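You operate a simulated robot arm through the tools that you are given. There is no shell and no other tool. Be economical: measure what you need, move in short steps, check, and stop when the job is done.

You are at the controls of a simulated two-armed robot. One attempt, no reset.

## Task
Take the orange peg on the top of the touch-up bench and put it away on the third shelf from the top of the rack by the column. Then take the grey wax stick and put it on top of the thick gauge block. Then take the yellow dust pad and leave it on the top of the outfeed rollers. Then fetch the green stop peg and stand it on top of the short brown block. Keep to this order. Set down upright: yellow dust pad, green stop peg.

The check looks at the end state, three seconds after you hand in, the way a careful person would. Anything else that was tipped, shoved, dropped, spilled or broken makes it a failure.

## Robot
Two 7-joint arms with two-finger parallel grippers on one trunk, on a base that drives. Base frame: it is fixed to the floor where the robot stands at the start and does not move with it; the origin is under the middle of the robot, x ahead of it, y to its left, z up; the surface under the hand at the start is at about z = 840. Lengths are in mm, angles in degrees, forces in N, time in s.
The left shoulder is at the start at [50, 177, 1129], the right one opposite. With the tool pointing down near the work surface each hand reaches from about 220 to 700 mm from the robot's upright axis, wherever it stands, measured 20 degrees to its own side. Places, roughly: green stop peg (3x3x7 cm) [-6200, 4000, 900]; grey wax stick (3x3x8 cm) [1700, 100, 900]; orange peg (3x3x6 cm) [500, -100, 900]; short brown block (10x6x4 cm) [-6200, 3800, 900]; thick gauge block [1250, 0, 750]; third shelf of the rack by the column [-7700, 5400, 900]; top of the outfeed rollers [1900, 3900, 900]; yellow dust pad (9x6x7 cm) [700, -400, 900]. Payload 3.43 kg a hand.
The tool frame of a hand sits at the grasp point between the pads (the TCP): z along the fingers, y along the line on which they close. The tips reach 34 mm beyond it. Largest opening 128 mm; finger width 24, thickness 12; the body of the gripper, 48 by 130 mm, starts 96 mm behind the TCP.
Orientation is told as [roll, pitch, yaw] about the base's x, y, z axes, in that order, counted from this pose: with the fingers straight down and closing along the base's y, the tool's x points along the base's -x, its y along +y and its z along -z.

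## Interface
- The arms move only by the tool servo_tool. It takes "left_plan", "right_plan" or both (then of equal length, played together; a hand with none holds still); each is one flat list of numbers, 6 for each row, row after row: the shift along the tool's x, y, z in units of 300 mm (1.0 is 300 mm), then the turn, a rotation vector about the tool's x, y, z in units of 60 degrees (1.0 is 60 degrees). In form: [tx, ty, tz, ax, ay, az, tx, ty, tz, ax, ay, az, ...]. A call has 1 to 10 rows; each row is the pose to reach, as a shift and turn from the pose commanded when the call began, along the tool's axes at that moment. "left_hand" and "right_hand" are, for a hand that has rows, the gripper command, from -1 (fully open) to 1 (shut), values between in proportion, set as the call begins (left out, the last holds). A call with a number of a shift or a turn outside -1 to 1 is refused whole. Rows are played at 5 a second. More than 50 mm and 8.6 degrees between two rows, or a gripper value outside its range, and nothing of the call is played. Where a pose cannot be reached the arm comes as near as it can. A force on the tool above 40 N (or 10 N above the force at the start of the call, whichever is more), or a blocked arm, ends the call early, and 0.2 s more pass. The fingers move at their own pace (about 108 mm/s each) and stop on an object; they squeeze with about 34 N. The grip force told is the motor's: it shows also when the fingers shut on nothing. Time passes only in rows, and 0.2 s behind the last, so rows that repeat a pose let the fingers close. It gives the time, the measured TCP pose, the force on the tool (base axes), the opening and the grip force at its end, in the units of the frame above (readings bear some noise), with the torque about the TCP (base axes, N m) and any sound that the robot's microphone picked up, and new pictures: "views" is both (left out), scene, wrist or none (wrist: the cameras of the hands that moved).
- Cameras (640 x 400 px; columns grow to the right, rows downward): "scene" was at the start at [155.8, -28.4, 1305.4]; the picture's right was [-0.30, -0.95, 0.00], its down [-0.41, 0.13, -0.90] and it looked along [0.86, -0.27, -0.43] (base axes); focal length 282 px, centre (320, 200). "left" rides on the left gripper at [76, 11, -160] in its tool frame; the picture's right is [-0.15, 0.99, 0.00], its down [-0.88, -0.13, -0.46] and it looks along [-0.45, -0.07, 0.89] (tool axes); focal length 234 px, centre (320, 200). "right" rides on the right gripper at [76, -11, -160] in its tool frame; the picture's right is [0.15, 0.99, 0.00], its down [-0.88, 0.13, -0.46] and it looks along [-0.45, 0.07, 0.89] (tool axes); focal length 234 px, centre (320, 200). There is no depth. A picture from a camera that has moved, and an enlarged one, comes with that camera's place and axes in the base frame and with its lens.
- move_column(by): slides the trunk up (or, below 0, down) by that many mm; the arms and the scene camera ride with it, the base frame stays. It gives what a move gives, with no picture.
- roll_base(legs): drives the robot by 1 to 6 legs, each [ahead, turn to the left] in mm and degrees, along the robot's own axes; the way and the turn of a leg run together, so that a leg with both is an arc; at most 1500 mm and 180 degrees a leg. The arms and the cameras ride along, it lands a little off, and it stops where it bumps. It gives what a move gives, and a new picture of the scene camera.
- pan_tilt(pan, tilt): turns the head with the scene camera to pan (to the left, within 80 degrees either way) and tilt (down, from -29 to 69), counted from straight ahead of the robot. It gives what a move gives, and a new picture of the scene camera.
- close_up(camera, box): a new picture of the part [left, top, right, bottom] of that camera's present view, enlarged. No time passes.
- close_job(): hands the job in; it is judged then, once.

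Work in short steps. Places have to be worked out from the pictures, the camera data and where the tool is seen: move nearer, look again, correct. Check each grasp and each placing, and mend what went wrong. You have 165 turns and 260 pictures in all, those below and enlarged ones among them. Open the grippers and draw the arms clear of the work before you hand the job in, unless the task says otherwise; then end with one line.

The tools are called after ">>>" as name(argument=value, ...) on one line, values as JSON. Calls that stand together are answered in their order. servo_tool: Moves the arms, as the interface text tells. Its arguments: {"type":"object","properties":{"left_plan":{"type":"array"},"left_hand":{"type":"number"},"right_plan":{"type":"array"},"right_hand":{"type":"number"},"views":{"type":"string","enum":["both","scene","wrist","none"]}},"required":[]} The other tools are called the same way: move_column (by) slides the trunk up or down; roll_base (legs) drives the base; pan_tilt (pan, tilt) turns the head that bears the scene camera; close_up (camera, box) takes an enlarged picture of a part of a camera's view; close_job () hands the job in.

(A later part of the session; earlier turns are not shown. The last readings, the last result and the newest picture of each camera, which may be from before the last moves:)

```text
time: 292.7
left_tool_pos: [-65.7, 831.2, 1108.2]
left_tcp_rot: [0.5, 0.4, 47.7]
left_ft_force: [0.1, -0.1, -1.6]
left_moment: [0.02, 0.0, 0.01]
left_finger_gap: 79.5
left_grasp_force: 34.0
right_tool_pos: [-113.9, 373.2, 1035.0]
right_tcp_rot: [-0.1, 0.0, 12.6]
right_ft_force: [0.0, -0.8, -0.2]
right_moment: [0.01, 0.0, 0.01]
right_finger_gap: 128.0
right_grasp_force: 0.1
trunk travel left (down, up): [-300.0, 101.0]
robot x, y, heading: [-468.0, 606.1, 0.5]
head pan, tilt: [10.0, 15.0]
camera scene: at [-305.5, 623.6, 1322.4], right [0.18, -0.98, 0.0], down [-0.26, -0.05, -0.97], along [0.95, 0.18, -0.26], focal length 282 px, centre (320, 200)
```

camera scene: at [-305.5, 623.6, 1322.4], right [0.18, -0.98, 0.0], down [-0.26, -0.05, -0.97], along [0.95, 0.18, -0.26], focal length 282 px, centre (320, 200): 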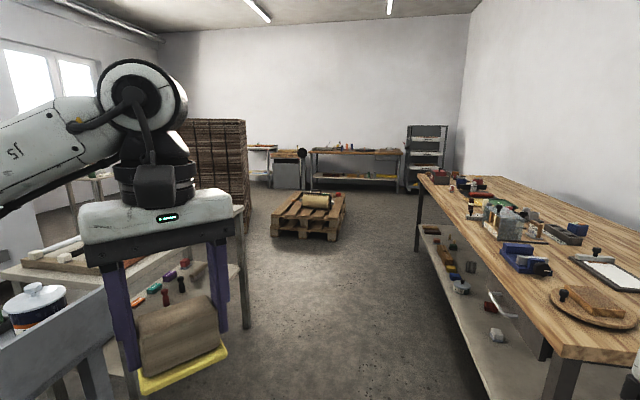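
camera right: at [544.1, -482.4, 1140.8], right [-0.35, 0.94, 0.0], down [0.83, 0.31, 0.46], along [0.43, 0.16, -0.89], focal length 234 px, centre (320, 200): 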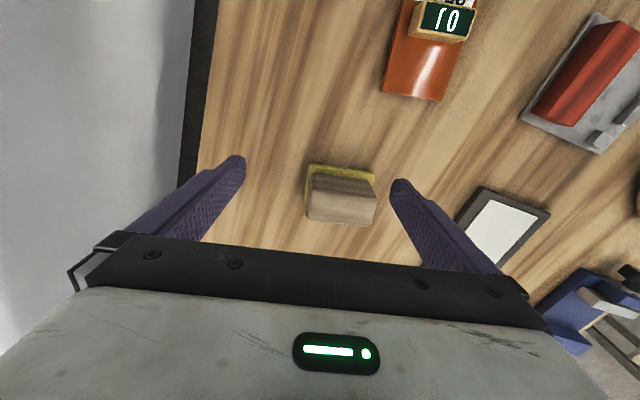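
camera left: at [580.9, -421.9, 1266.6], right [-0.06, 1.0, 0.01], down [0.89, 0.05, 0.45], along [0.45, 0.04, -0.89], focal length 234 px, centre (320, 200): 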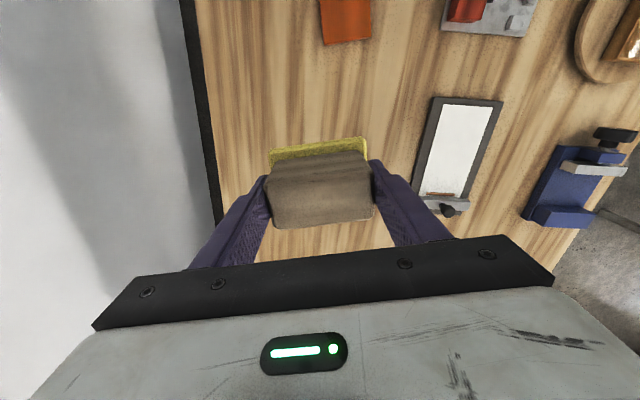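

The way ahead is clear up to the pallet at x ≈ 2770. I'll go to x ≈ 1750 and turn left to look toward the rollers.

>>> roll_base(legs=[[1500, -0.7], [720, 0], [0, 90]])

>>> pan_tilt(pan=0, tilt=15)

```text
time: 307.6
left_tool_pos: [1545.8, 1016.3, 1108.0]
left_tcp_rot: [0.6, 0.5, 137.2]
left_ft_force: [-0.3, 0.1, -0.8]
left_moment: [-0.01, -0.02, 0.0]
left_finger_gap: 79.7
left_grasp_force: 34.3
right_tool_pos: [2004.9, 965.2, 1034.7]
right_tcp_rot: [-0.1, 0.0, 102.1]
right_ft_force: [-0.5, 0.0, -0.2]
right_moment: [-0.02, -0.01, 0.03]
right_finger_gap: 128.1
right_grasp_force: 0.1
trunk travel left (down, up): [-300.0, 101.0]
robot x, y, heading: [1768.3, 617.9, 90.1]
head pan, tilt: [10.0, 15.0]
camera scene: at [1749.1, 776.7, 1322.5], right [0.98, 0.18, 0.0], down [0.05, -0.25, -0.97], along [-0.17, 0.95, -0.26], focal length 282 px, centre (320, 200)
```

scene: 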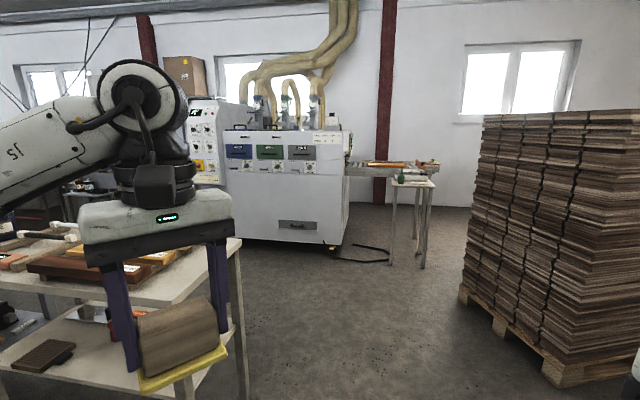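

```text
time: 308.3
left_tool_pos: [1546.1, 1016.6, 1107.9]
left_tcp_rot: [0.7, 0.4, 137.2]
left_ft_force: [-0.6, -0.1, -1.4]
left_moment: [-0.01, 0.0, -0.01]
left_finger_gap: 79.8
left_grasp_force: 33.9
right_tool_pos: [2003.9, 965.8, 1035.7]
right_tcp_rot: [-0.1, 0.0, 102.2]
right_ft_force: [-0.9, 0.2, -0.5]
right_moment: [-0.03, 0.01, 0.03]
right_finger_gap: 128.2
right_grasp_force: 0.1
trunk travel left (down, up): [-300.0, 101.0]
robot x, y, heading: [1767.6, 613.6, 90.3]
head pan, tilt: [0.0, 15.0]
camera scene: at [1765.4, 778.1, 1322.5], right [1.0, 0.0, 0.0], down [0.0, -0.26, -0.97], along [0.0, 0.97, -0.26], focal length 282 px, centre (320, 200)
```

scene: 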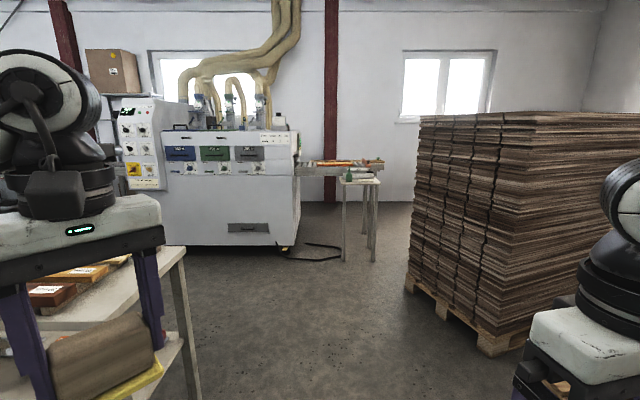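

I'll zoom in on the outfeed rollers.

>>> close_up(camera="scene", box=[280, 130, 400, 270])

```text
2.86 times, centred on (340, 200) of scene
camera zoom: at [1765.4, 778.1, 1322.5], right [1.0, 0.0, 0.0], down [0.0, -0.26, -0.97], along [0.0, 0.97, -0.26], focal length 806 px, centre (263, 200)
```

zoom: 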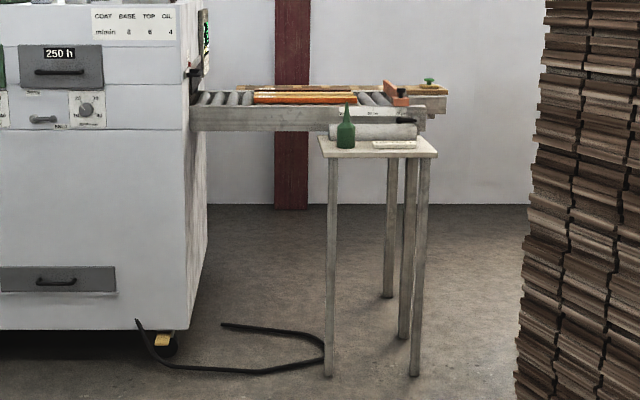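

The rollers have boards on them, with free spots on the left and near the right end. I'll drive closer to look down on them.

>>> roll_base(legs=[[1500, 0], [600, 0]])

>>> pan_tilt(pan=0, tilt=22)

>>> close_up(camera="scene", box=[220, 120, 520, 260])

```text
time: 318.7
left_tool_pos: [1508.7, 3115.0, 1107.1]
left_tcp_rot: [0.7, 0.5, 138.4]
left_ft_force: [-0.3, -0.5, -1.7]
left_moment: [0.0, 0.01, 0.03]
left_finger_gap: 79.7
left_grasp_force: 33.8
right_tool_pos: [1967.5, 3073.0, 1035.9]
right_tcp_rot: [-0.1, 0.0, 103.2]
right_ft_force: [-0.8, -0.4, -0.4]
right_moment: [-0.04, 0.03, 0.01]
right_finger_gap: 128.1
right_grasp_force: 0.1
trunk travel left (down, up): [-300.0, 101.0]
robot x, y, heading: [1737.3, 2721.8, 91.4]
head pan, tilt: [0.0, 15.0]
camera scene: at [1732.8, 2880.8, 1322.4], right [1.0, 0.02, 0.0], down [0.01, -0.26, -0.97], along [-0.02, 0.97, -0.26], focal length 282 px, centre (320, 200)
```

scene: 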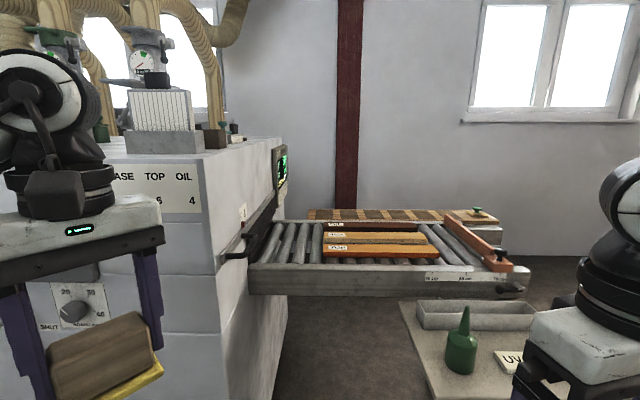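

```text
time: 319.4
left_tool_pos: [1510.0, 3114.1, 1107.3]
left_tcp_rot: [0.6, 0.4, 138.3]
left_ft_force: [0.8, 0.4, -1.0]
left_moment: [0.02, 0.02, 0.02]
left_finger_gap: 79.5
left_grasp_force: 33.9
right_tool_pos: [1967.8, 3072.3, 1035.6]
right_tcp_rot: [-0.1, 0.0, 103.2]
right_ft_force: [-0.3, 0.4, 0.7]
right_moment: [-0.01, -0.02, 0.01]
right_finger_gap: 128.3
right_grasp_force: 0.0
trunk travel left (down, up): [-300.0, 101.0]
robot x, y, heading: [1740.6, 2715.6, 91.6]
head pan, tilt: [0.0, 22.0]
camera scene: at [1732.8, 2879.8, 1311.1], right [1.0, 0.02, 0.0], down [0.01, -0.37, -0.93], along [-0.02, 0.93, -0.37], focal length 282 px, centre (320, 200)
```

scene: 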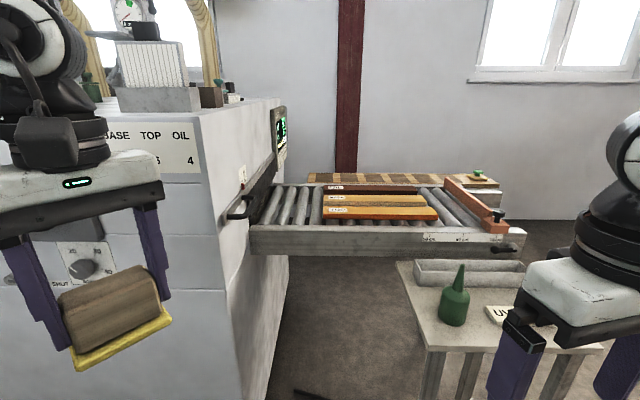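

```text
2.13 times, centred on (370, 190) of scene
camera zoom: at [1732.8, 2879.8, 1311.1], right [1.0, 0.02, 0.0], down [0.01, -0.37, -0.93], along [-0.02, 0.93, -0.37], focal length 602 px, centre (213, 221)
```

zoom: 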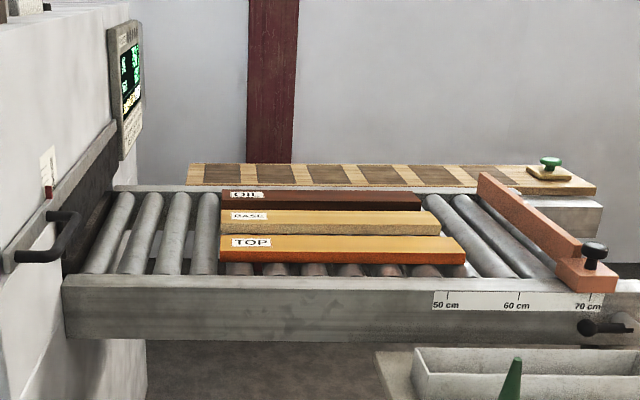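

The free stretch of rollers is on the left, about x 1520–1715, y 3710–4100, next to the machine. I'll first bring the left hand inward and turn it to suit a tighter approach.

>>> servo_tool(left_plan=[0.077, -0.073, 0, 0, 0, 0.11, 0.155, -0.147, 0, 0, 0, 0.22, 0.232, -0.22, 0, 0, 0, 0.33, 0.31, -0.294, 0, 0, 0, 0.44, 0.387, -0.367, 0, 0, 0, 0.55], views="none")

>>> roll_base(legs=[[0, 56], [260, 0], [0, -72]])

>>> pan_tilt(pan=-5, tilt=25)

```text
time: 320.6
left_tool_pos: [1670.7, 3119.2, 1107.7]
left_tcp_rot: [0.3, 0.8, 105.2]
left_ft_force: [0.7, -0.5, -1.6]
left_moment: [-0.04, -0.01, -0.01]
left_finger_gap: 79.6
left_grasp_force: 34.3
right_tool_pos: [1969.6, 3073.1, 1035.2]
right_tcp_rot: [0.0, -0.1, 103.2]
right_ft_force: [-0.4, 0.2, -0.2]
right_moment: [0.01, 0.02, 0.02]
right_finger_gap: 128.0
right_grasp_force: 0.1
trunk travel left (down, up): [-300.0, 101.0]
robot x, y, heading: [1737.8, 2717.7, 91.6]
head pan, tilt: [0.0, 22.0]
```

```text
time: 328.0
left_tool_pos: [1565.8, 3262.7, 1106.9]
left_tcp_rot: [0.3, 0.7, 89.5]
left_ft_force: [-0.6, 0.4, -1.6]
left_moment: [-0.04, 0.02, -0.01]
left_finger_gap: 79.4
left_grasp_force: 34.4
right_tool_pos: [1841.5, 3135.7, 1035.0]
right_tcp_rot: [-0.1, 0.1, 87.5]
right_ft_force: [0.3, -0.6, 0.6]
right_moment: [0.0, -0.03, -0.01]
right_finger_gap: 127.9
right_grasp_force: 0.2
trunk travel left (down, up): [-300.0, 101.0]
robot x, y, heading: [1522.4, 2858.6, 75.7]
head pan, tilt: [0.0, 22.0]
camera scene: at [1562.0, 3014.1, 1311.1], right [0.97, -0.25, 0.0], down [-0.09, -0.36, -0.93], along [0.23, 0.9, -0.37], focal length 282 px, centre (320, 200)
```

scene: 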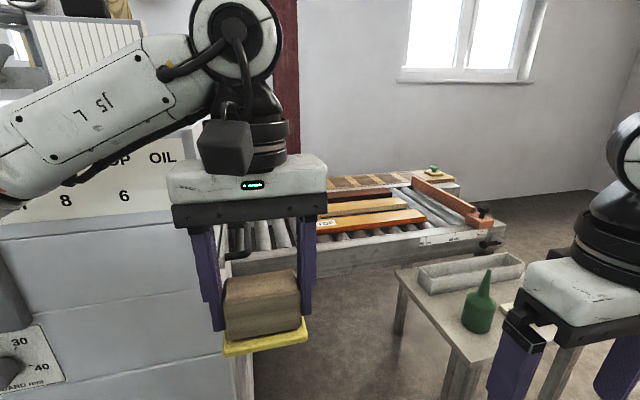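

```text
time: 328.7
left_tool_pos: [1563.7, 3262.5, 1106.4]
left_tcp_rot: [0.3, 0.6, 89.5]
left_ft_force: [-0.2, -0.6, -2.0]
left_moment: [0.0, -0.02, 0.0]
left_finger_gap: 79.4
left_grasp_force: 34.8
right_tool_pos: [1840.1, 3135.9, 1035.6]
right_tcp_rot: [0.0, 0.1, 87.4]
right_ft_force: [0.2, 0.3, 0.8]
right_moment: [-0.01, -0.01, -0.01]
right_finger_gap: 128.1
right_grasp_force: 0.0
trunk travel left (down, up): [-300.0, 101.0]
robot x, y, heading: [1524.0, 2858.3, 75.6]
head pan, tilt: [-5.0, 25.0]
camera scene: at [1569.3, 3011.1, 1306.3], right [0.94, -0.33, 0.0], down [-0.14, -0.4, -0.91], along [0.3, 0.85, -0.42], focal length 282 px, centre (320, 200)
```

scene: 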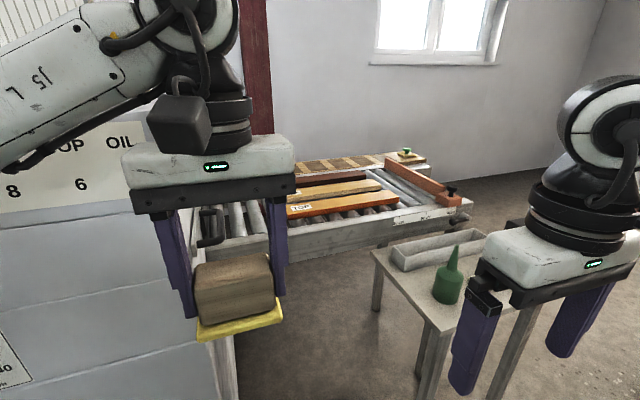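

Placing with a vertical hand would push the left elbow into the machine, while a hand tilted 45° could reach from farther back. I'll go back to the bench, set the pad on the spot the wax stick left free, and regrip it tilted.

>>> roll_base(legs=[[0, -165.6], [1500, 0], [735, 0]])

>>> pan_tilt(pan=15, tilt=40)

```text
time: 346.4
left_tool_pos: [1564.7, 221.4, 1107.5]
left_tcp_rot: [0.2, 0.7, -76.8]
left_ft_force: [0.0, -0.1, -1.0]
left_moment: [0.02, -0.01, 0.01]
left_finger_gap: 79.4
left_grasp_force: 33.8
right_tool_pos: [1267.2, 280.7, 1036.5]
right_tcp_rot: [-0.2, -0.1, -78.8]
right_ft_force: [0.1, -0.9, 0.7]
right_moment: [-0.04, 0.0, 0.02]
right_finger_gap: 127.9
right_grasp_force: 0.0
trunk travel left (down, up): [-300.0, 101.0]
robot x, y, heading: [1510.1, 629.2, -90.6]
head pan, tilt: [-5.0, 25.0]
camera scene: at [1497.3, 463.4, 1306.2], right [-0.99, 0.1, 0.0], down [0.04, 0.42, -0.91], along [-0.09, -0.9, -0.42], focal length 282 px, centre (320, 200)
```

scene: 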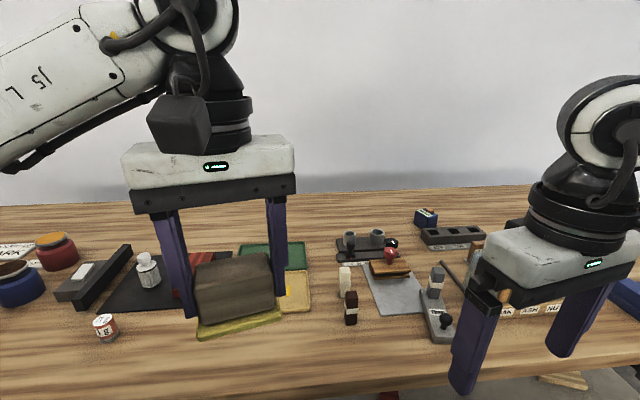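

```text
time: 347.3
left_tool_pos: [1564.3, 222.1, 1107.0]
left_tcp_rot: [0.3, 0.7, -76.7]
left_ft_force: [-0.1, -0.1, -0.4]
left_moment: [-0.02, 0.02, 0.0]
left_finger_gap: 79.6
left_grasp_force: 33.9
right_tool_pos: [1266.5, 281.3, 1035.0]
right_tcp_rot: [-0.1, 0.0, -78.8]
right_ft_force: [0.4, -0.2, 0.2]
right_moment: [-0.02, 0.03, -0.03]
right_finger_gap: 127.9
right_grasp_force: 0.0
trunk travel left (down, up): [-300.0, 101.0]
robot x, y, heading: [1510.7, 626.2, -91.0]
head pan, tilt: [15.0, 40.0]
camera scene: at [1527.4, 472.9, 1283.0], right [-0.97, -0.24, 0.0], down [-0.16, 0.62, -0.77], along [0.19, -0.74, -0.64], focal length 282 px, centre (320, 200)
```

scene: 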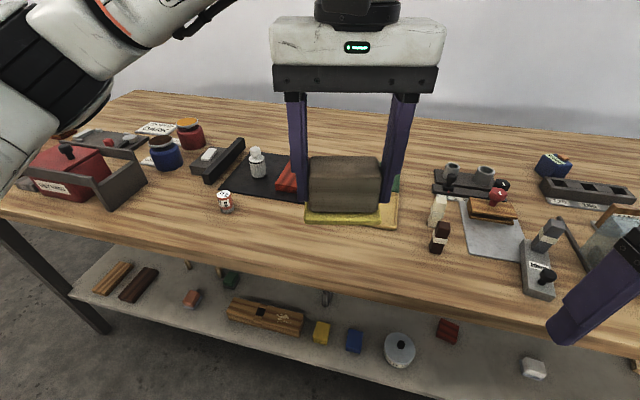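

The bench strip at about [1640, 95] is free. I'll move over it and lower the pad until just above the surface.

>>> servo_tool(left_plan=[-0.15, 0.048, 0, 0, 0, 0, -0.3, 0.096, 0, 0, 0, 0, -0.45, 0.144, 0, 0, 0, 0, -0.47, 0.149, 0.16, 0, 0, 0, -0.47, 0.149, 0.32, 0, 0, 0, -0.47, 0.149, 0.48, 0, 0, 0, -0.47, 0.149, 0.63, 0, 0, 0, -0.47, 0.149, 0.63, 0, 0, 0], views="both")

```text
time: 349.1
left_tool_pos: [1641.6, 97.5, 914.9]
left_tcp_rot: [0.3, 0.6, -76.8]
left_ft_force: [-0.4, 0.1, -1.8]
left_moment: [0.01, -0.01, 0.01]
left_finger_gap: 79.5
left_grasp_force: 34.3
right_tool_pos: [1267.1, 280.7, 1035.5]
right_tcp_rot: [-0.1, 0.0, -78.9]
right_ft_force: [0.5, -0.3, 0.0]
right_moment: [0.01, 0.02, -0.02]
right_finger_gap: 128.1
right_grasp_force: 0.0
trunk travel left (down, up): [-300.0, 101.0]
robot x, y, heading: [1511.5, 625.9, -90.9]
head pan, tilt: [15.0, 40.0]
camera scene: at [1527.4, 473.0, 1283.0], right [-0.97, -0.24, 0.0], down [-0.16, 0.62, -0.77], along [0.19, -0.74, -0.64], focal length 282 px, centre (320, 200)
camera left: at [1633.9, 171.0, 1075.5], right [1.0, 0.08, 0.0], down [0.07, -0.89, 0.44], along [0.04, -0.44, -0.9], focal length 234 px, centre (320, 200)
```

scene: 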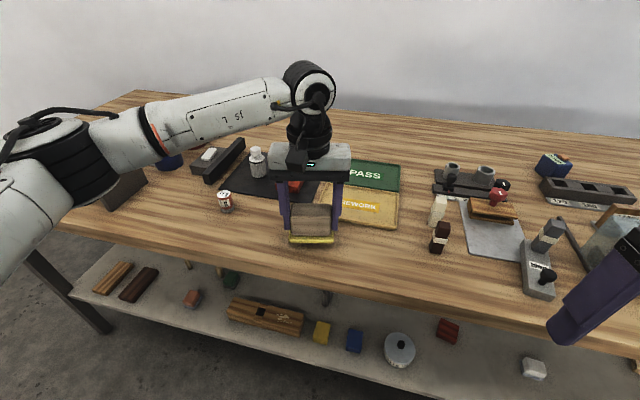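
left: 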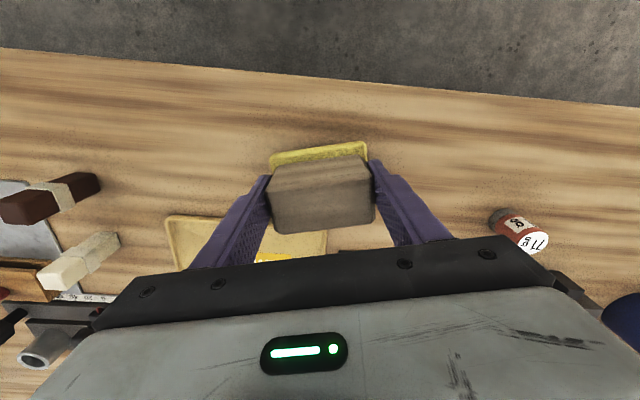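

I'll creep down to the bench surface.

>>> servo_tool(left_plan=[0, 0, 0.02, 0, 0, 0, 0, 0, 0.035, 0, 0, 0, 0, 0, 0.045, 0, 0, 0, 0, 0, 0.052, 0, 0, 0, 0, 0, 0.058, 0, 0, 0, 0, 0, 0.064, 0, 0, 0], views="none")

```text
time: 350.5
left_tool_pos: [1641.6, 98.5, 896.4]
left_tcp_rot: [0.2, 0.6, -76.8]
left_ft_force: [1.1, 0.7, -1.0]
left_moment: [-0.02, 0.0, -0.02]
left_finger_gap: 79.5
left_grasp_force: 34.2
right_tool_pos: [1266.8, 280.8, 1035.5]
right_tcp_rot: [-0.1, 0.1, -78.9]
right_ft_force: [0.3, 0.8, 0.3]
right_moment: [0.02, -0.01, -0.03]
right_finger_gap: 128.0
right_grasp_force: 0.2
trunk travel left (down, up): [-300.0, 101.0]
robot x, y, heading: [1511.1, 630.0, -90.9]
head pan, tilt: [15.0, 40.0]
```

Contact isn't felt yet. I'll go down 4 mm more, then open slowly.

>>> servo_tool(left_plan=[0, 0, 0.007, 0, 0, 0, 0, 0, 0.014, 0, 0, 0, 0, 0, 0.014, 0, 0, 0], views="none")

>>> servo_tool(left_plan=[0, 0, -0.004, 0, 0, 0, 0, 0, -0.004, 0, 0, 0, 0, 0, -0.004, 0, 0, 0], left_hand=-0.8, views="wrist")

```text
time: 351.3
left_tool_pos: [1640.5, 98.2, 895.2]
left_tcp_rot: [0.1, 0.3, -76.7]
left_ft_force: [6.2, 0.3, 24.3]
left_moment: [-0.19, 0.62, 0.03]
left_finger_gap: 79.5
left_grasp_force: 33.9
right_tool_pos: [1268.5, 282.3, 1036.7]
right_tcp_rot: [-0.1, -0.2, -78.8]
right_ft_force: [0.5, -0.6, 0.4]
right_moment: [-0.01, -0.03, 0.0]
right_finger_gap: 127.8
right_grasp_force: 0.0
trunk travel left (down, up): [-300.0, 101.0]
robot x, y, heading: [1510.8, 626.6, -90.6]
head pan, tilt: [15.0, 40.0]
```

```text
time: 352.1
left_tool_pos: [1640.8, 98.8, 894.5]
left_tcp_rot: [0.3, 0.6, -76.7]
left_ft_force: [0.0, -0.1, -0.7]
left_moment: [0.03, -0.03, 0.0]
left_finger_gap: 115.3
left_grasp_force: 0.0
right_tool_pos: [1265.4, 280.9, 1035.5]
right_tcp_rot: [-0.1, 0.0, -78.9]
right_ft_force: [0.3, -0.6, -0.3]
right_moment: [-0.04, 0.01, 0.02]
right_finger_gap: 128.0
right_grasp_force: 0.0
trunk travel left (down, up): [-300.0, 101.0]
robot x, y, heading: [1511.2, 625.5, -90.8]
head pan, tilt: [15.0, 40.0]
camera left: at [1633.0, 171.8, 1053.7], right [1.0, 0.08, 0.0], down [0.07, -0.89, 0.44], along [0.04, -0.44, -0.9], focal length 234 px, centre (320, 200)
```

left: 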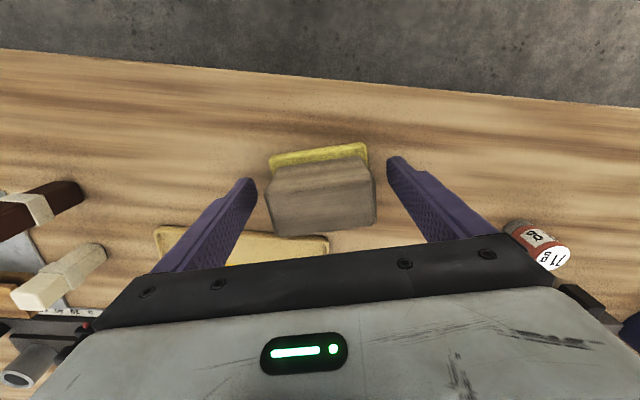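

The pad stands on the bench. With the fingers open round it, I'll tilt the hand 45° about the grasp point.

>>> servo_tool(left_plan=[0, 0, -0.003, 0, -0.125, 0, 0, 0, -0.003, 0, -0.25, 0, 0, 0, -0.003, 0, -0.375, 0, 0, 0, -0.003, 0, -0.5, 0, 0, 0, -0.003, 0, -0.625, 0, 0, 0, -0.003, 0, -0.75, 0, 0, 0, -0.003, 0, -0.75, 0], views="both")

```text
time: 353.7
left_tool_pos: [1641.7, 98.3, 894.2]
left_tcp_rot: [0.4, -44.3, -77.1]
left_ft_force: [-0.3, -0.5, -0.2]
left_moment: [-0.02, 0.0, 0.03]
left_finger_gap: 115.1
left_grasp_force: 0.0
right_tool_pos: [1267.7, 280.0, 1036.5]
right_tcp_rot: [-0.1, 0.0, -79.0]
right_ft_force: [0.6, 0.0, -0.6]
right_moment: [0.04, 0.03, -0.01]
right_finger_gap: 128.3
right_grasp_force: 0.0
trunk travel left (down, up): [-300.0, 101.0]
robot x, y, heading: [1508.4, 626.5, -90.7]
head pan, tilt: [15.0, 40.0]
camera scene: at [1527.5, 473.0, 1283.0], right [-0.97, -0.24, 0.0], down [-0.16, 0.62, -0.77], along [0.19, -0.74, -0.64], focal length 282 px, centre (320, 200)
camera left: at [1612.8, 261.1, 955.2], right [0.99, 0.12, 0.11], down [-0.06, -0.33, 0.94], along [0.15, -0.93, -0.32], focal length 234 px, centre (320, 200)
```

scene: 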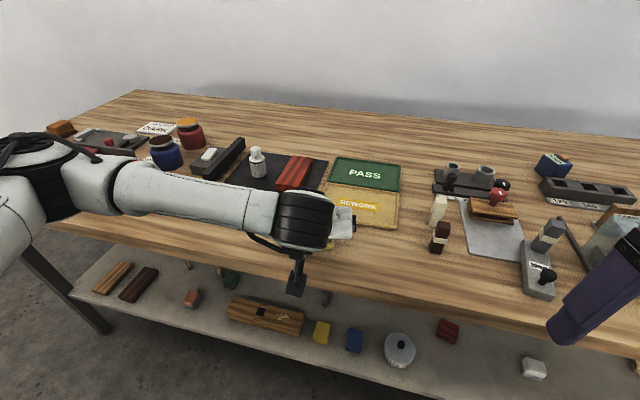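
left: 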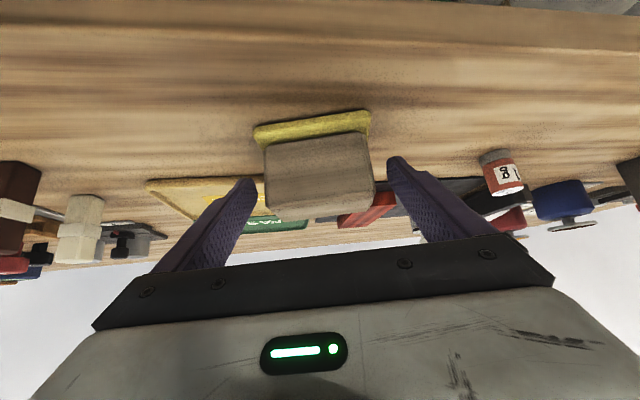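

The fingers straddle the pad symmetrically. I'll close and lift straight up.

>>> servo_tool(left_plan=[0, 0, 0, 0, 0, 0, 0, 0, 0, 0, 0, 0, 0, 0, 0, 0, 0, 0], left_hand=1, views="none")

>>> servo_tool(left_plan=[-0.08, 0, -0.08, 0, 0, 0, -0.18, 0, -0.18, 0, 0, 0, -0.28, 0, -0.28, 0, 0, 0, -0.38, 0, -0.38, 0, 0, 0, -0.48, 0, -0.48, 0, 0, 0], views="both")

```text
time: 354.5
left_tool_pos: [1641.4, 98.6, 894.4]
left_tcp_rot: [0.4, -44.3, -77.1]
left_ft_force: [0.1, 0.5, 1.3]
left_moment: [0.01, 0.05, 0.03]
left_finger_gap: 79.7
left_grasp_force: 33.7
right_tool_pos: [1267.7, 280.7, 1035.9]
right_tcp_rot: [-0.2, 0.0, -79.0]
right_ft_force: [-0.1, -0.5, 0.5]
right_moment: [-0.01, -0.03, 0.03]
right_finger_gap: 128.1
right_grasp_force: 0.1
trunk travel left (down, up): [-300.0, 101.0]
robot x, y, heading: [1509.4, 626.4, -91.0]
head pan, tilt: [15.0, 40.0]
```

```text
time: 355.7
left_tool_pos: [1639.9, 96.9, 1098.8]
left_tcp_rot: [0.4, -44.4, -77.2]
left_ft_force: [0.0, 0.2, -1.5]
left_moment: [0.04, 0.01, 0.0]
left_finger_gap: 79.9
left_grasp_force: 34.4
right_tool_pos: [1266.2, 280.7, 1036.3]
right_tcp_rot: [-0.1, 0.0, -78.9]
right_ft_force: [0.8, 0.1, -0.3]
right_moment: [-0.01, 0.04, 0.0]
right_finger_gap: 128.2
right_grasp_force: 0.0
trunk travel left (down, up): [-300.0, 101.0]
robot x, y, heading: [1509.6, 626.5, -90.7]
head pan, tilt: [15.0, 40.0]
camera scene: at [1527.3, 473.2, 1282.9], right [-0.97, -0.24, 0.0], down [-0.16, 0.62, -0.77], along [0.19, -0.74, -0.64], focal length 282 px, centre (320, 200)
camera left: at [1611.6, 259.3, 1159.2], right [0.99, 0.12, 0.11], down [-0.06, -0.34, 0.94], along [0.15, -0.93, -0.32], focal length 234 px, centre (320, 200)
```

scene: 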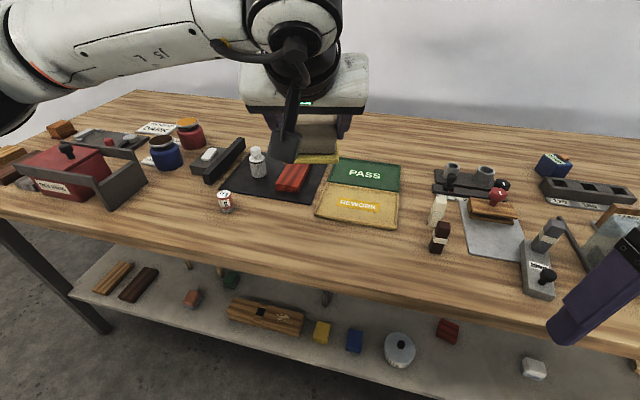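
left: 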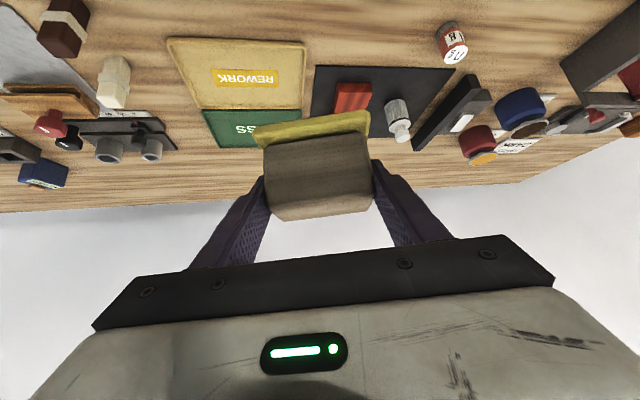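

The pad is gripped tilted and still upright. I'll tuck in the hand and drive back toward the rollers, stopping short at about [1760, 2800].

>>> servo_tool(left_plan=[0.1, 0.032, -0.099, 0, 0, 0, 0.2, 0.064, -0.197, 0, 0, 0, 0.3, 0.097, -0.296, 0, 0, 0], views="none")

>>> roll_base(legs=[[0, 90], [0, 84.4], [1500, 0], [690, 0], [0, 16.3]])

>>> pan_tilt(pan=-5, tilt=25)

```text
time: 356.5
left_tool_pos: [1639.6, 225.8, 1098.0]
left_tcp_rot: [0.3, -44.4, -77.0]
left_ft_force: [0.3, 0.3, -0.7]
left_moment: [-0.01, 0.01, -0.02]
left_finger_gap: 79.3
left_grasp_force: 33.7
right_tool_pos: [1267.5, 281.5, 1036.0]
right_tcp_rot: [-0.1, 0.0, -78.9]
right_ft_force: [0.3, -0.2, 0.4]
right_moment: [-0.03, 0.02, 0.02]
right_finger_gap: 128.0
right_grasp_force: 0.1
trunk travel left (down, up): [-300.0, 101.0]
robot x, y, heading: [1509.2, 623.1, -90.8]
head pan, tilt: [15.0, 40.0]
```

```text
time: 375.7
left_tool_pos: [1492.9, 3175.6, 1098.5]
left_tcp_rot: [0.4, -44.3, 115.1]
left_ft_force: [0.5, 0.9, -1.5]
left_moment: [-0.01, -0.01, -0.03]
left_finger_gap: 79.4
left_grasp_force: 34.6
right_tool_pos: [1870.6, 3198.4, 1036.6]
right_tcp_rot: [-0.2, 0.0, 113.3]
right_ft_force: [-0.5, -0.6, 0.5]
right_moment: [0.0, -0.02, 0.01]
right_finger_gap: 128.0
right_grasp_force: 0.1
trunk travel left (down, up): [-300.0, 101.0]
robot x, y, heading: [1706.0, 2812.9, 101.4]
head pan, tilt: [15.0, 40.0]
camera scene: at [1652.5, 2954.2, 1282.9], right [0.9, 0.44, 0.0], down [0.29, -0.58, -0.77], along [-0.34, 0.69, -0.64], focal length 282 px, centre (320, 200)
```

scene: 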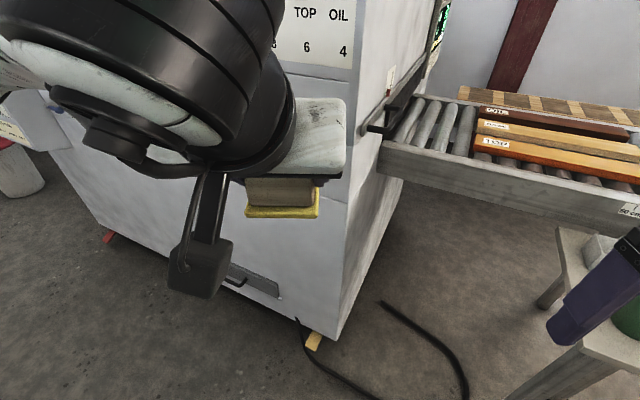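

```text
time: 376.5
left_tool_pos: [1494.2, 3174.3, 1098.7]
left_tcp_rot: [0.4, -44.2, 114.9]
left_ft_force: [0.3, 0.0, -0.9]
left_moment: [-0.03, 0.02, 0.01]
left_finger_gap: 79.5
left_grasp_force: 33.7
right_tool_pos: [1870.6, 3198.8, 1035.9]
right_tcp_rot: [-0.1, 0.1, 113.3]
right_ft_force: [-0.5, 0.6, 0.3]
right_moment: [-0.05, 0.01, -0.03]
right_finger_gap: 128.0
right_grasp_force: 0.1
trunk travel left (down, up): [-300.0, 101.0]
robot x, y, heading: [1704.7, 2811.8, 101.4]
head pan, tilt: [-5.0, 25.0]
camera scene: at [1680.3, 2969.6, 1306.2], right [0.99, 0.11, 0.0], down [0.05, -0.42, -0.91], along [-0.1, 0.9, -0.42], focal length 282 px, centre (320, 200)
```

scene: 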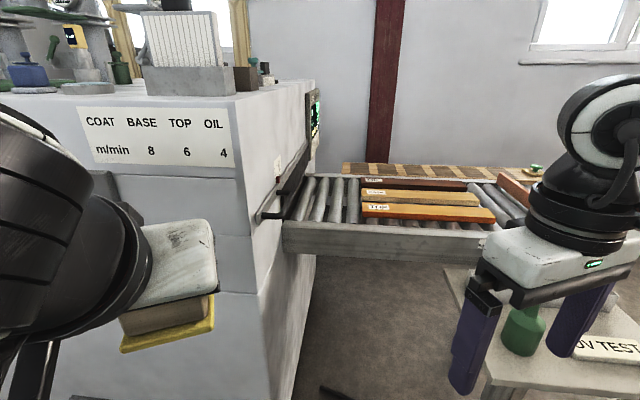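

The machine front is at y ≈ 3450 and its top at z ≈ 1270, so the elbow must stay in front of that. I'll zoom in to find where each roller lies.

>>> close_up(camera="scene", box=[250, 150, 410, 260])

```text
3.64 times, centred on (330, 205) of scene
camera zoom: at [1680.3, 2969.6, 1306.2], right [0.99, 0.11, 0.0], down [0.05, -0.42, -0.91], along [-0.1, 0.9, -0.42], focal length 1025 px, centre (284, 182)
```

zoom: 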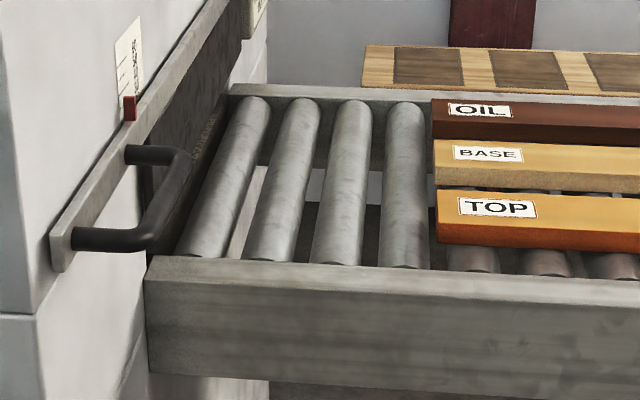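

I'll aim for the gap between rollers at x ≈ 1586 and 1642, centre [1614, 3765], with the hand angled as it is now. First I'll shift the hand right to clear the machine corner and handle, then move the base to [1720, 3070].

>>> servo_tool(left_plan=[0.02, -0.119, -0.02, 0, 0, 0, 0.04, -0.238, -0.04, 0, 0, 0, 0.061, -0.357, -0.06, 0, 0, 0], views="none")

>>> roll_base(legs=[[0, -14.7], [258, 0], [0, 14.7]])

>>> pan_tilt(pan=0, tilt=40)

```text
time: 377.3
left_tool_pos: [1603.2, 3197.0, 1099.0]
left_tcp_rot: [0.5, -44.4, 115.1]
left_ft_force: [0.3, 0.3, -1.6]
left_moment: [-0.02, 0.0, 0.0]
left_finger_gap: 79.6
left_grasp_force: 33.7
right_tool_pos: [1871.9, 3198.9, 1035.6]
right_tcp_rot: [0.0, 0.0, 113.3]
right_ft_force: [0.2, -0.6, -0.2]
right_moment: [0.01, 0.03, -0.02]
right_finger_gap: 127.9
right_grasp_force: 0.0
trunk travel left (down, up): [-300.0, 101.0]
robot x, y, heading: [1705.7, 2810.1, 101.1]
head pan, tilt: [-5.0, 25.0]
```

```text
time: 379.9
left_tool_pos: [1714.9, 3425.7, 1098.7]
left_tcp_rot: [0.7, -44.4, 100.3]
left_ft_force: [1.1, 0.3, -1.7]
left_moment: [-0.01, -0.02, 0.01]
left_finger_gap: 79.5
left_grasp_force: 33.9
right_tool_pos: [1976.0, 3361.4, 1038.8]
right_tcp_rot: [-0.2, -0.4, 98.8]
right_ft_force: [0.4, -0.6, 0.0]
right_moment: [0.02, -0.01, 0.0]
right_finger_gap: 128.0
right_grasp_force: 0.1
trunk travel left (down, up): [-300.0, 101.0]
robot x, y, heading: [1719.0, 3033.2, 86.9]
head pan, tilt: [-5.0, 25.0]
stopped in leg 2: the robot was blocked; the commanded pose is now the measured one
camera scene: at [1734.2, 3184.1, 1307.9], right [0.99, -0.14, 0.0], down [-0.06, -0.41, -0.91], along [0.13, 0.9, -0.41], focal length 282 px, centre (320, 200)
```

scene: 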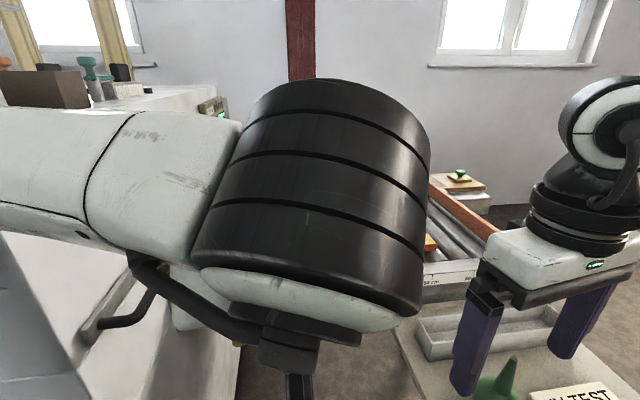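

```text
time: 380.7
left_tool_pos: [1715.6, 3425.9, 1099.8]
left_tcp_rot: [0.6, -44.6, 100.3]
left_ft_force: [0.4, 0.3, -0.9]
left_moment: [0.0, -0.03, 0.03]
left_finger_gap: 79.4
left_grasp_force: 34.3
right_tool_pos: [1975.9, 3360.9, 1039.3]
right_tcp_rot: [-0.2, -0.4, 98.8]
right_ft_force: [1.8, 0.0, -0.1]
right_moment: [0.0, 0.01, -0.02]
right_finger_gap: 127.9
right_grasp_force: 0.1
trunk travel left (down, up): [-300.0, 101.0]
robot x, y, heading: [1721.5, 3034.5, 87.0]
head pan, tilt: [0.0, 40.0]
camera scene: at [1725.8, 3177.5, 1284.5], right [1.0, -0.05, 0.0], down [-0.03, -0.63, -0.77], along [0.04, 0.77, -0.63], focal length 282 px, centre (320, 200)
```

scene: 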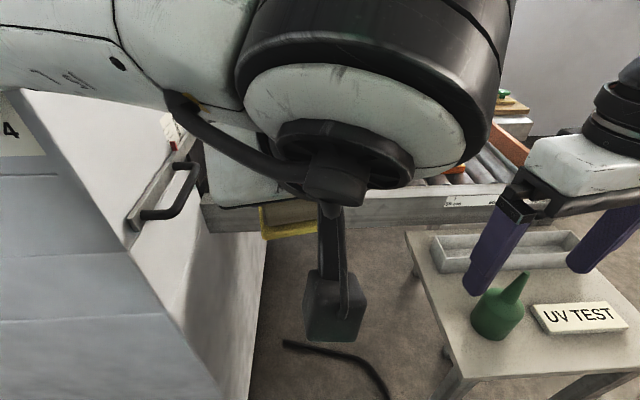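

The base was blocked before reaching the planned spot. I'll back off a little and look left and right for what it touched.

>>> roll_base(legs=[[-60, 0]])

>>> pan_tilt(pan=55, tilt=35)

>>> pan_tilt(pan=-40, tilt=60)

```text
time: 381.6
left_tool_pos: [1712.3, 3373.0, 1097.4]
left_tcp_rot: [0.7, -43.9, 100.2]
left_ft_force: [0.3, -0.2, -1.4]
left_moment: [0.0, -0.03, -0.01]
left_finger_gap: 79.8
left_grasp_force: 34.3
right_tool_pos: [1972.8, 3307.9, 1035.3]
right_tcp_rot: [-0.1, 0.0, 98.8]
right_ft_force: [0.4, -0.2, 0.1]
right_moment: [0.05, -0.03, 0.01]
right_finger_gap: 128.0
right_grasp_force: 0.1
trunk travel left (down, up): [-300.0, 101.0]
robot x, y, heading: [1717.4, 2970.6, 86.7]
head pan, tilt: [0.0, 40.0]
camera scene: at [1722.7, 3127.5, 1283.1], right [1.0, -0.05, 0.0], down [-0.03, -0.64, -0.77], along [0.04, 0.77, -0.64], focal length 282 px, centre (320, 200)
```

scene: 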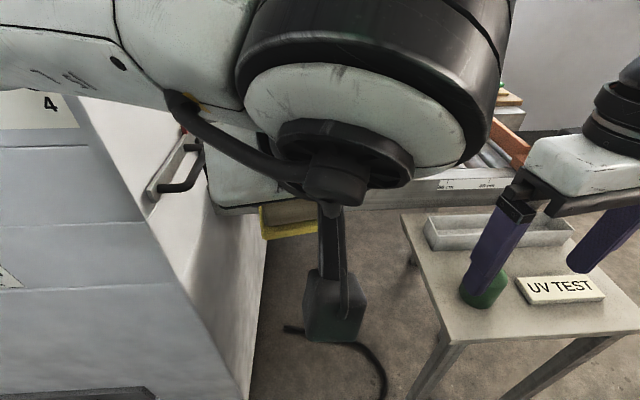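

```text
time: 382.9
left_tool_pos: [1712.4, 3374.8, 1095.5]
left_tcp_rot: [0.8, -44.0, 100.2]
left_ft_force: [0.0, 0.0, -0.8]
left_moment: [0.0, 0.0, -0.03]
left_finger_gap: 79.6
left_grasp_force: 34.0
right_tool_pos: [1973.5, 3309.5, 1035.0]
right_tcp_rot: [0.0, 0.0, 98.8]
right_ft_force: [0.7, 1.1, -0.3]
right_moment: [0.01, 0.02, -0.01]
right_finger_gap: 128.1
right_grasp_force: 0.2
trunk travel left (down, up): [-300.0, 101.0]
robot x, y, heading: [1712.4, 2976.8, 86.9]
head pan, tilt: [55.0, 35.0]
camera scene: at [1648.9, 3097.9, 1290.5], right [0.62, 0.79, 0.0], down [0.45, -0.35, -0.82], along [-0.64, 0.51, -0.57], focal length 282 px, centre (320, 200)
```

scene: 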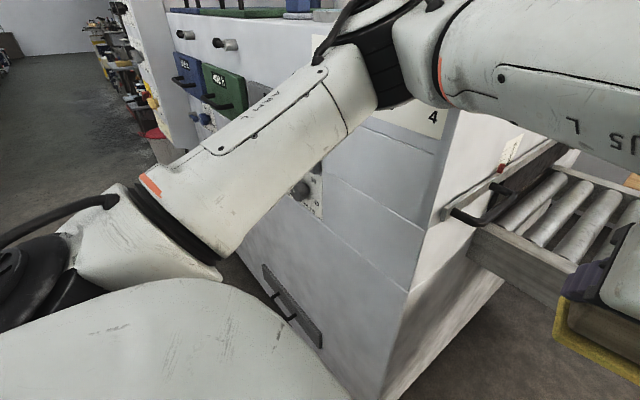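

```text
time: 384.6
left_tool_pos: [1712.1, 3374.7, 1095.5]
left_tcp_rot: [0.8, -44.1, 100.2]
left_ft_force: [-0.5, -0.3, -1.0]
left_moment: [-0.03, -0.04, 0.0]
left_finger_gap: 79.5
left_grasp_force: 34.1
right_tool_pos: [1973.8, 3310.1, 1036.1]
right_tcp_rot: [-0.1, 0.1, 98.8]
right_ft_force: [0.5, -0.4, -0.1]
right_moment: [0.01, 0.01, -0.01]
right_finger_gap: 128.0
right_grasp_force: 0.2
trunk travel left (down, up): [-300.0, 101.0]
robot x, y, heading: [1713.8, 2975.3, 87.0]
head pan, tilt: [-40.0, 60.0]
camera scene: at [1763.6, 3092.3, 1256.2], right [0.73, -0.68, 0.0], down [-0.59, -0.63, -0.5], along [0.34, 0.37, -0.87], focal length 282 px, centre (320, 200)
```

scene: 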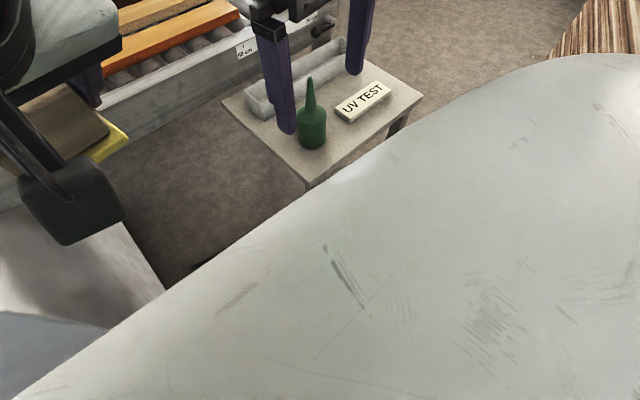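

It was the left elbow touching the machine front; nothing looks displaced. From here, 60 mm back, the arm can extend to the target with the elbow moving inward, so I'll extend halfway first.

>>> servo_tool(left_plan=[-0.101, 0.01, 0.108, -0.012, 0, -0.012, -0.203, 0.02, 0.217, -0.024, 0, -0.024, -0.305, 0.03, 0.326, -0.036, 0, -0.036, -0.406, 0.04, 0.434, -0.048, 0, -0.048, -0.508, 0.05, 0.543, -0.058, 0, -0.06], views="none")

>>> pan_tilt(pan=20, tilt=30)

```text
time: 385.8
left_tool_pos: [1654.1, 3592.3, 1084.7]
left_tcp_rot: [0.8, -44.0, 105.0]
left_ft_force: [0.9, 0.1, -1.4]
left_moment: [-0.01, -0.01, 0.0]
left_finger_gap: 79.6
left_grasp_force: 33.6
right_tool_pos: [1972.2, 3309.5, 1035.2]
right_tcp_rot: [-0.2, 0.2, 98.8]
right_ft_force: [0.2, -0.6, 0.1]
right_moment: [0.0, 0.02, 0.0]
right_finger_gap: 127.9
right_grasp_force: 0.1
trunk travel left (down, up): [-300.0, 101.0]
robot x, y, heading: [1713.9, 2974.6, 87.0]
head pan, tilt: [-40.0, 60.0]
```

```text
time: 387.1
left_tool_pos: [1653.6, 3590.8, 1084.4]
left_tcp_rot: [0.7, -44.0, 105.2]
left_ft_force: [0.4, 0.0, -1.8]
left_moment: [-0.03, 0.02, -0.01]
left_finger_gap: 79.6
left_grasp_force: 33.9
right_tool_pos: [1972.7, 3309.4, 1034.9]
right_tcp_rot: [-0.1, 0.1, 98.8]
right_ft_force: [-0.6, 0.0, -0.5]
right_moment: [-0.01, 0.03, 0.02]
right_finger_gap: 127.7
right_grasp_force: 0.0
trunk travel left (down, up): [-300.0, 101.0]
robot x, y, heading: [1716.2, 2972.7, 86.8]
head pan, tilt: [20.0, 30.0]
camera scene: at [1691.9, 3130.2, 1298.2], right [0.96, 0.29, 0.0], down [0.15, -0.48, -0.87], along [-0.25, 0.83, -0.5], focal length 282 px, centre (320, 200)
```

scene: 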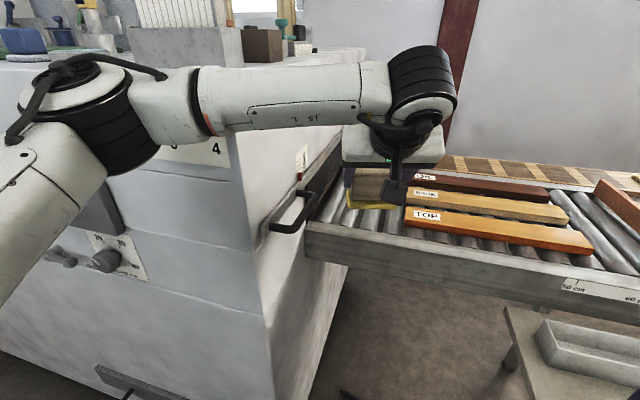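

The elbow is clear and the forearm swings away from the machine as it extends. I'll extend the rest of the way to above [1614, 3765].

>>> servo_tool(left_plan=[-0.099, -0.006, 0.112, 0, 0, 0, -0.198, -0.011, 0.224, 0, 0, 0, -0.297, -0.017, 0.335, 0, 0, 0, -0.395, -0.022, 0.447, 0, 0, 0], views="both")

```text
time: 388.1
left_tool_pos: [1615.7, 3762.7, 1072.0]
left_tcp_rot: [0.9, -44.2, 104.9]
left_ft_force: [0.0, -0.4, -0.6]
left_moment: [-0.03, 0.02, -0.02]
left_finger_gap: 79.7
left_grasp_force: 34.2
right_tool_pos: [1974.1, 3308.0, 1036.7]
right_tcp_rot: [0.0, 0.0, 98.7]
right_ft_force: [-0.1, -1.1, -0.6]
right_moment: [0.04, 0.01, 0.02]
right_finger_gap: 128.1
right_grasp_force: 0.1
trunk travel left (down, up): [-300.0, 101.0]
robot x, y, heading: [1718.5, 2972.7, 87.0]
head pan, tilt: [20.0, 30.0]
camera scene: at [1693.1, 3128.9, 1298.7], right [0.96, 0.29, 0.0], down [0.14, -0.48, -0.87], along [-0.25, 0.83, -0.5], focal length 282 px, centre (320, 200)
camera left: at [1648.6, 3599.2, 1133.4], right [-0.98, -0.16, 0.11], down [0.05, 0.34, 0.94], along [-0.19, 0.93, -0.33], focal length 234 px, centre (320, 200)
```

scene: 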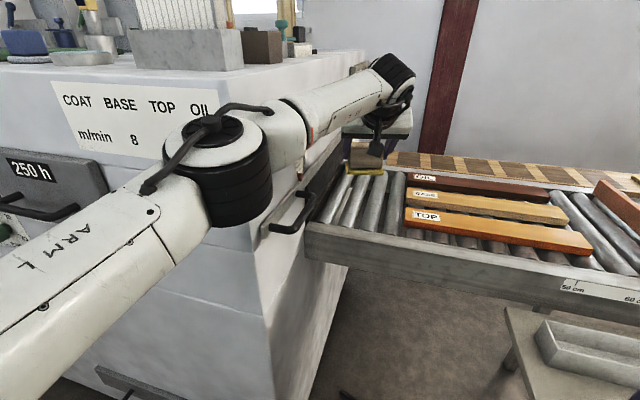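
left: 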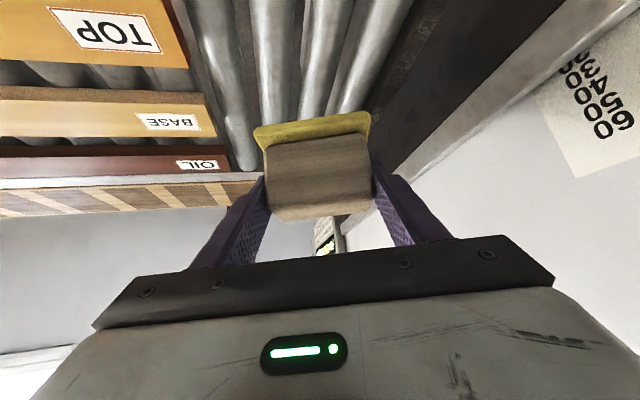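

I'll zoom the wrist view to check the pad against the rollers.

>>> close_up(camera="left", box=[170, 0, 450, 170])

>>> close_up(camera="scene", box=[280, 120, 460, 260])

```text
2.29 times, centred on (310, 85) of left
camera zoom: at [1648.6, 3599.2, 1133.4], right [-0.98, -0.16, 0.11], down [0.05, 0.34, 0.94], along [-0.19, 0.93, -0.33], focal length 535 px, centre (343, 463)
```

zoom: 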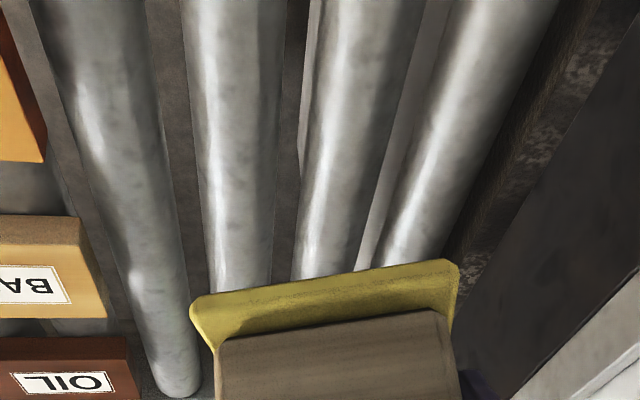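

```text
2.86 times, centred on (370, 190) of scene
camera zoom: at [1693.1, 3128.9, 1298.7], right [0.96, 0.29, 0.0], down [0.14, -0.48, -0.87], along [-0.25, 0.83, -0.5], focal length 806 px, centre (177, 229)
```

zoom: 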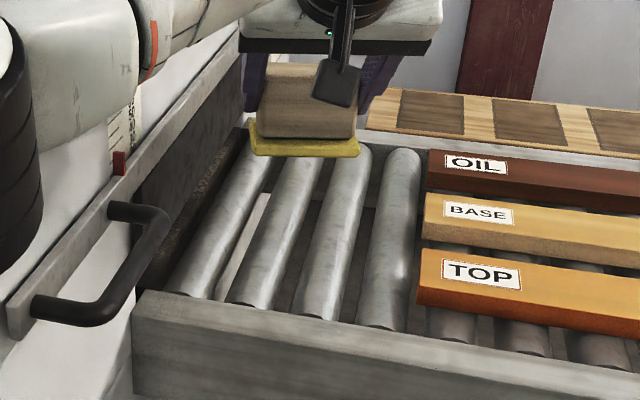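

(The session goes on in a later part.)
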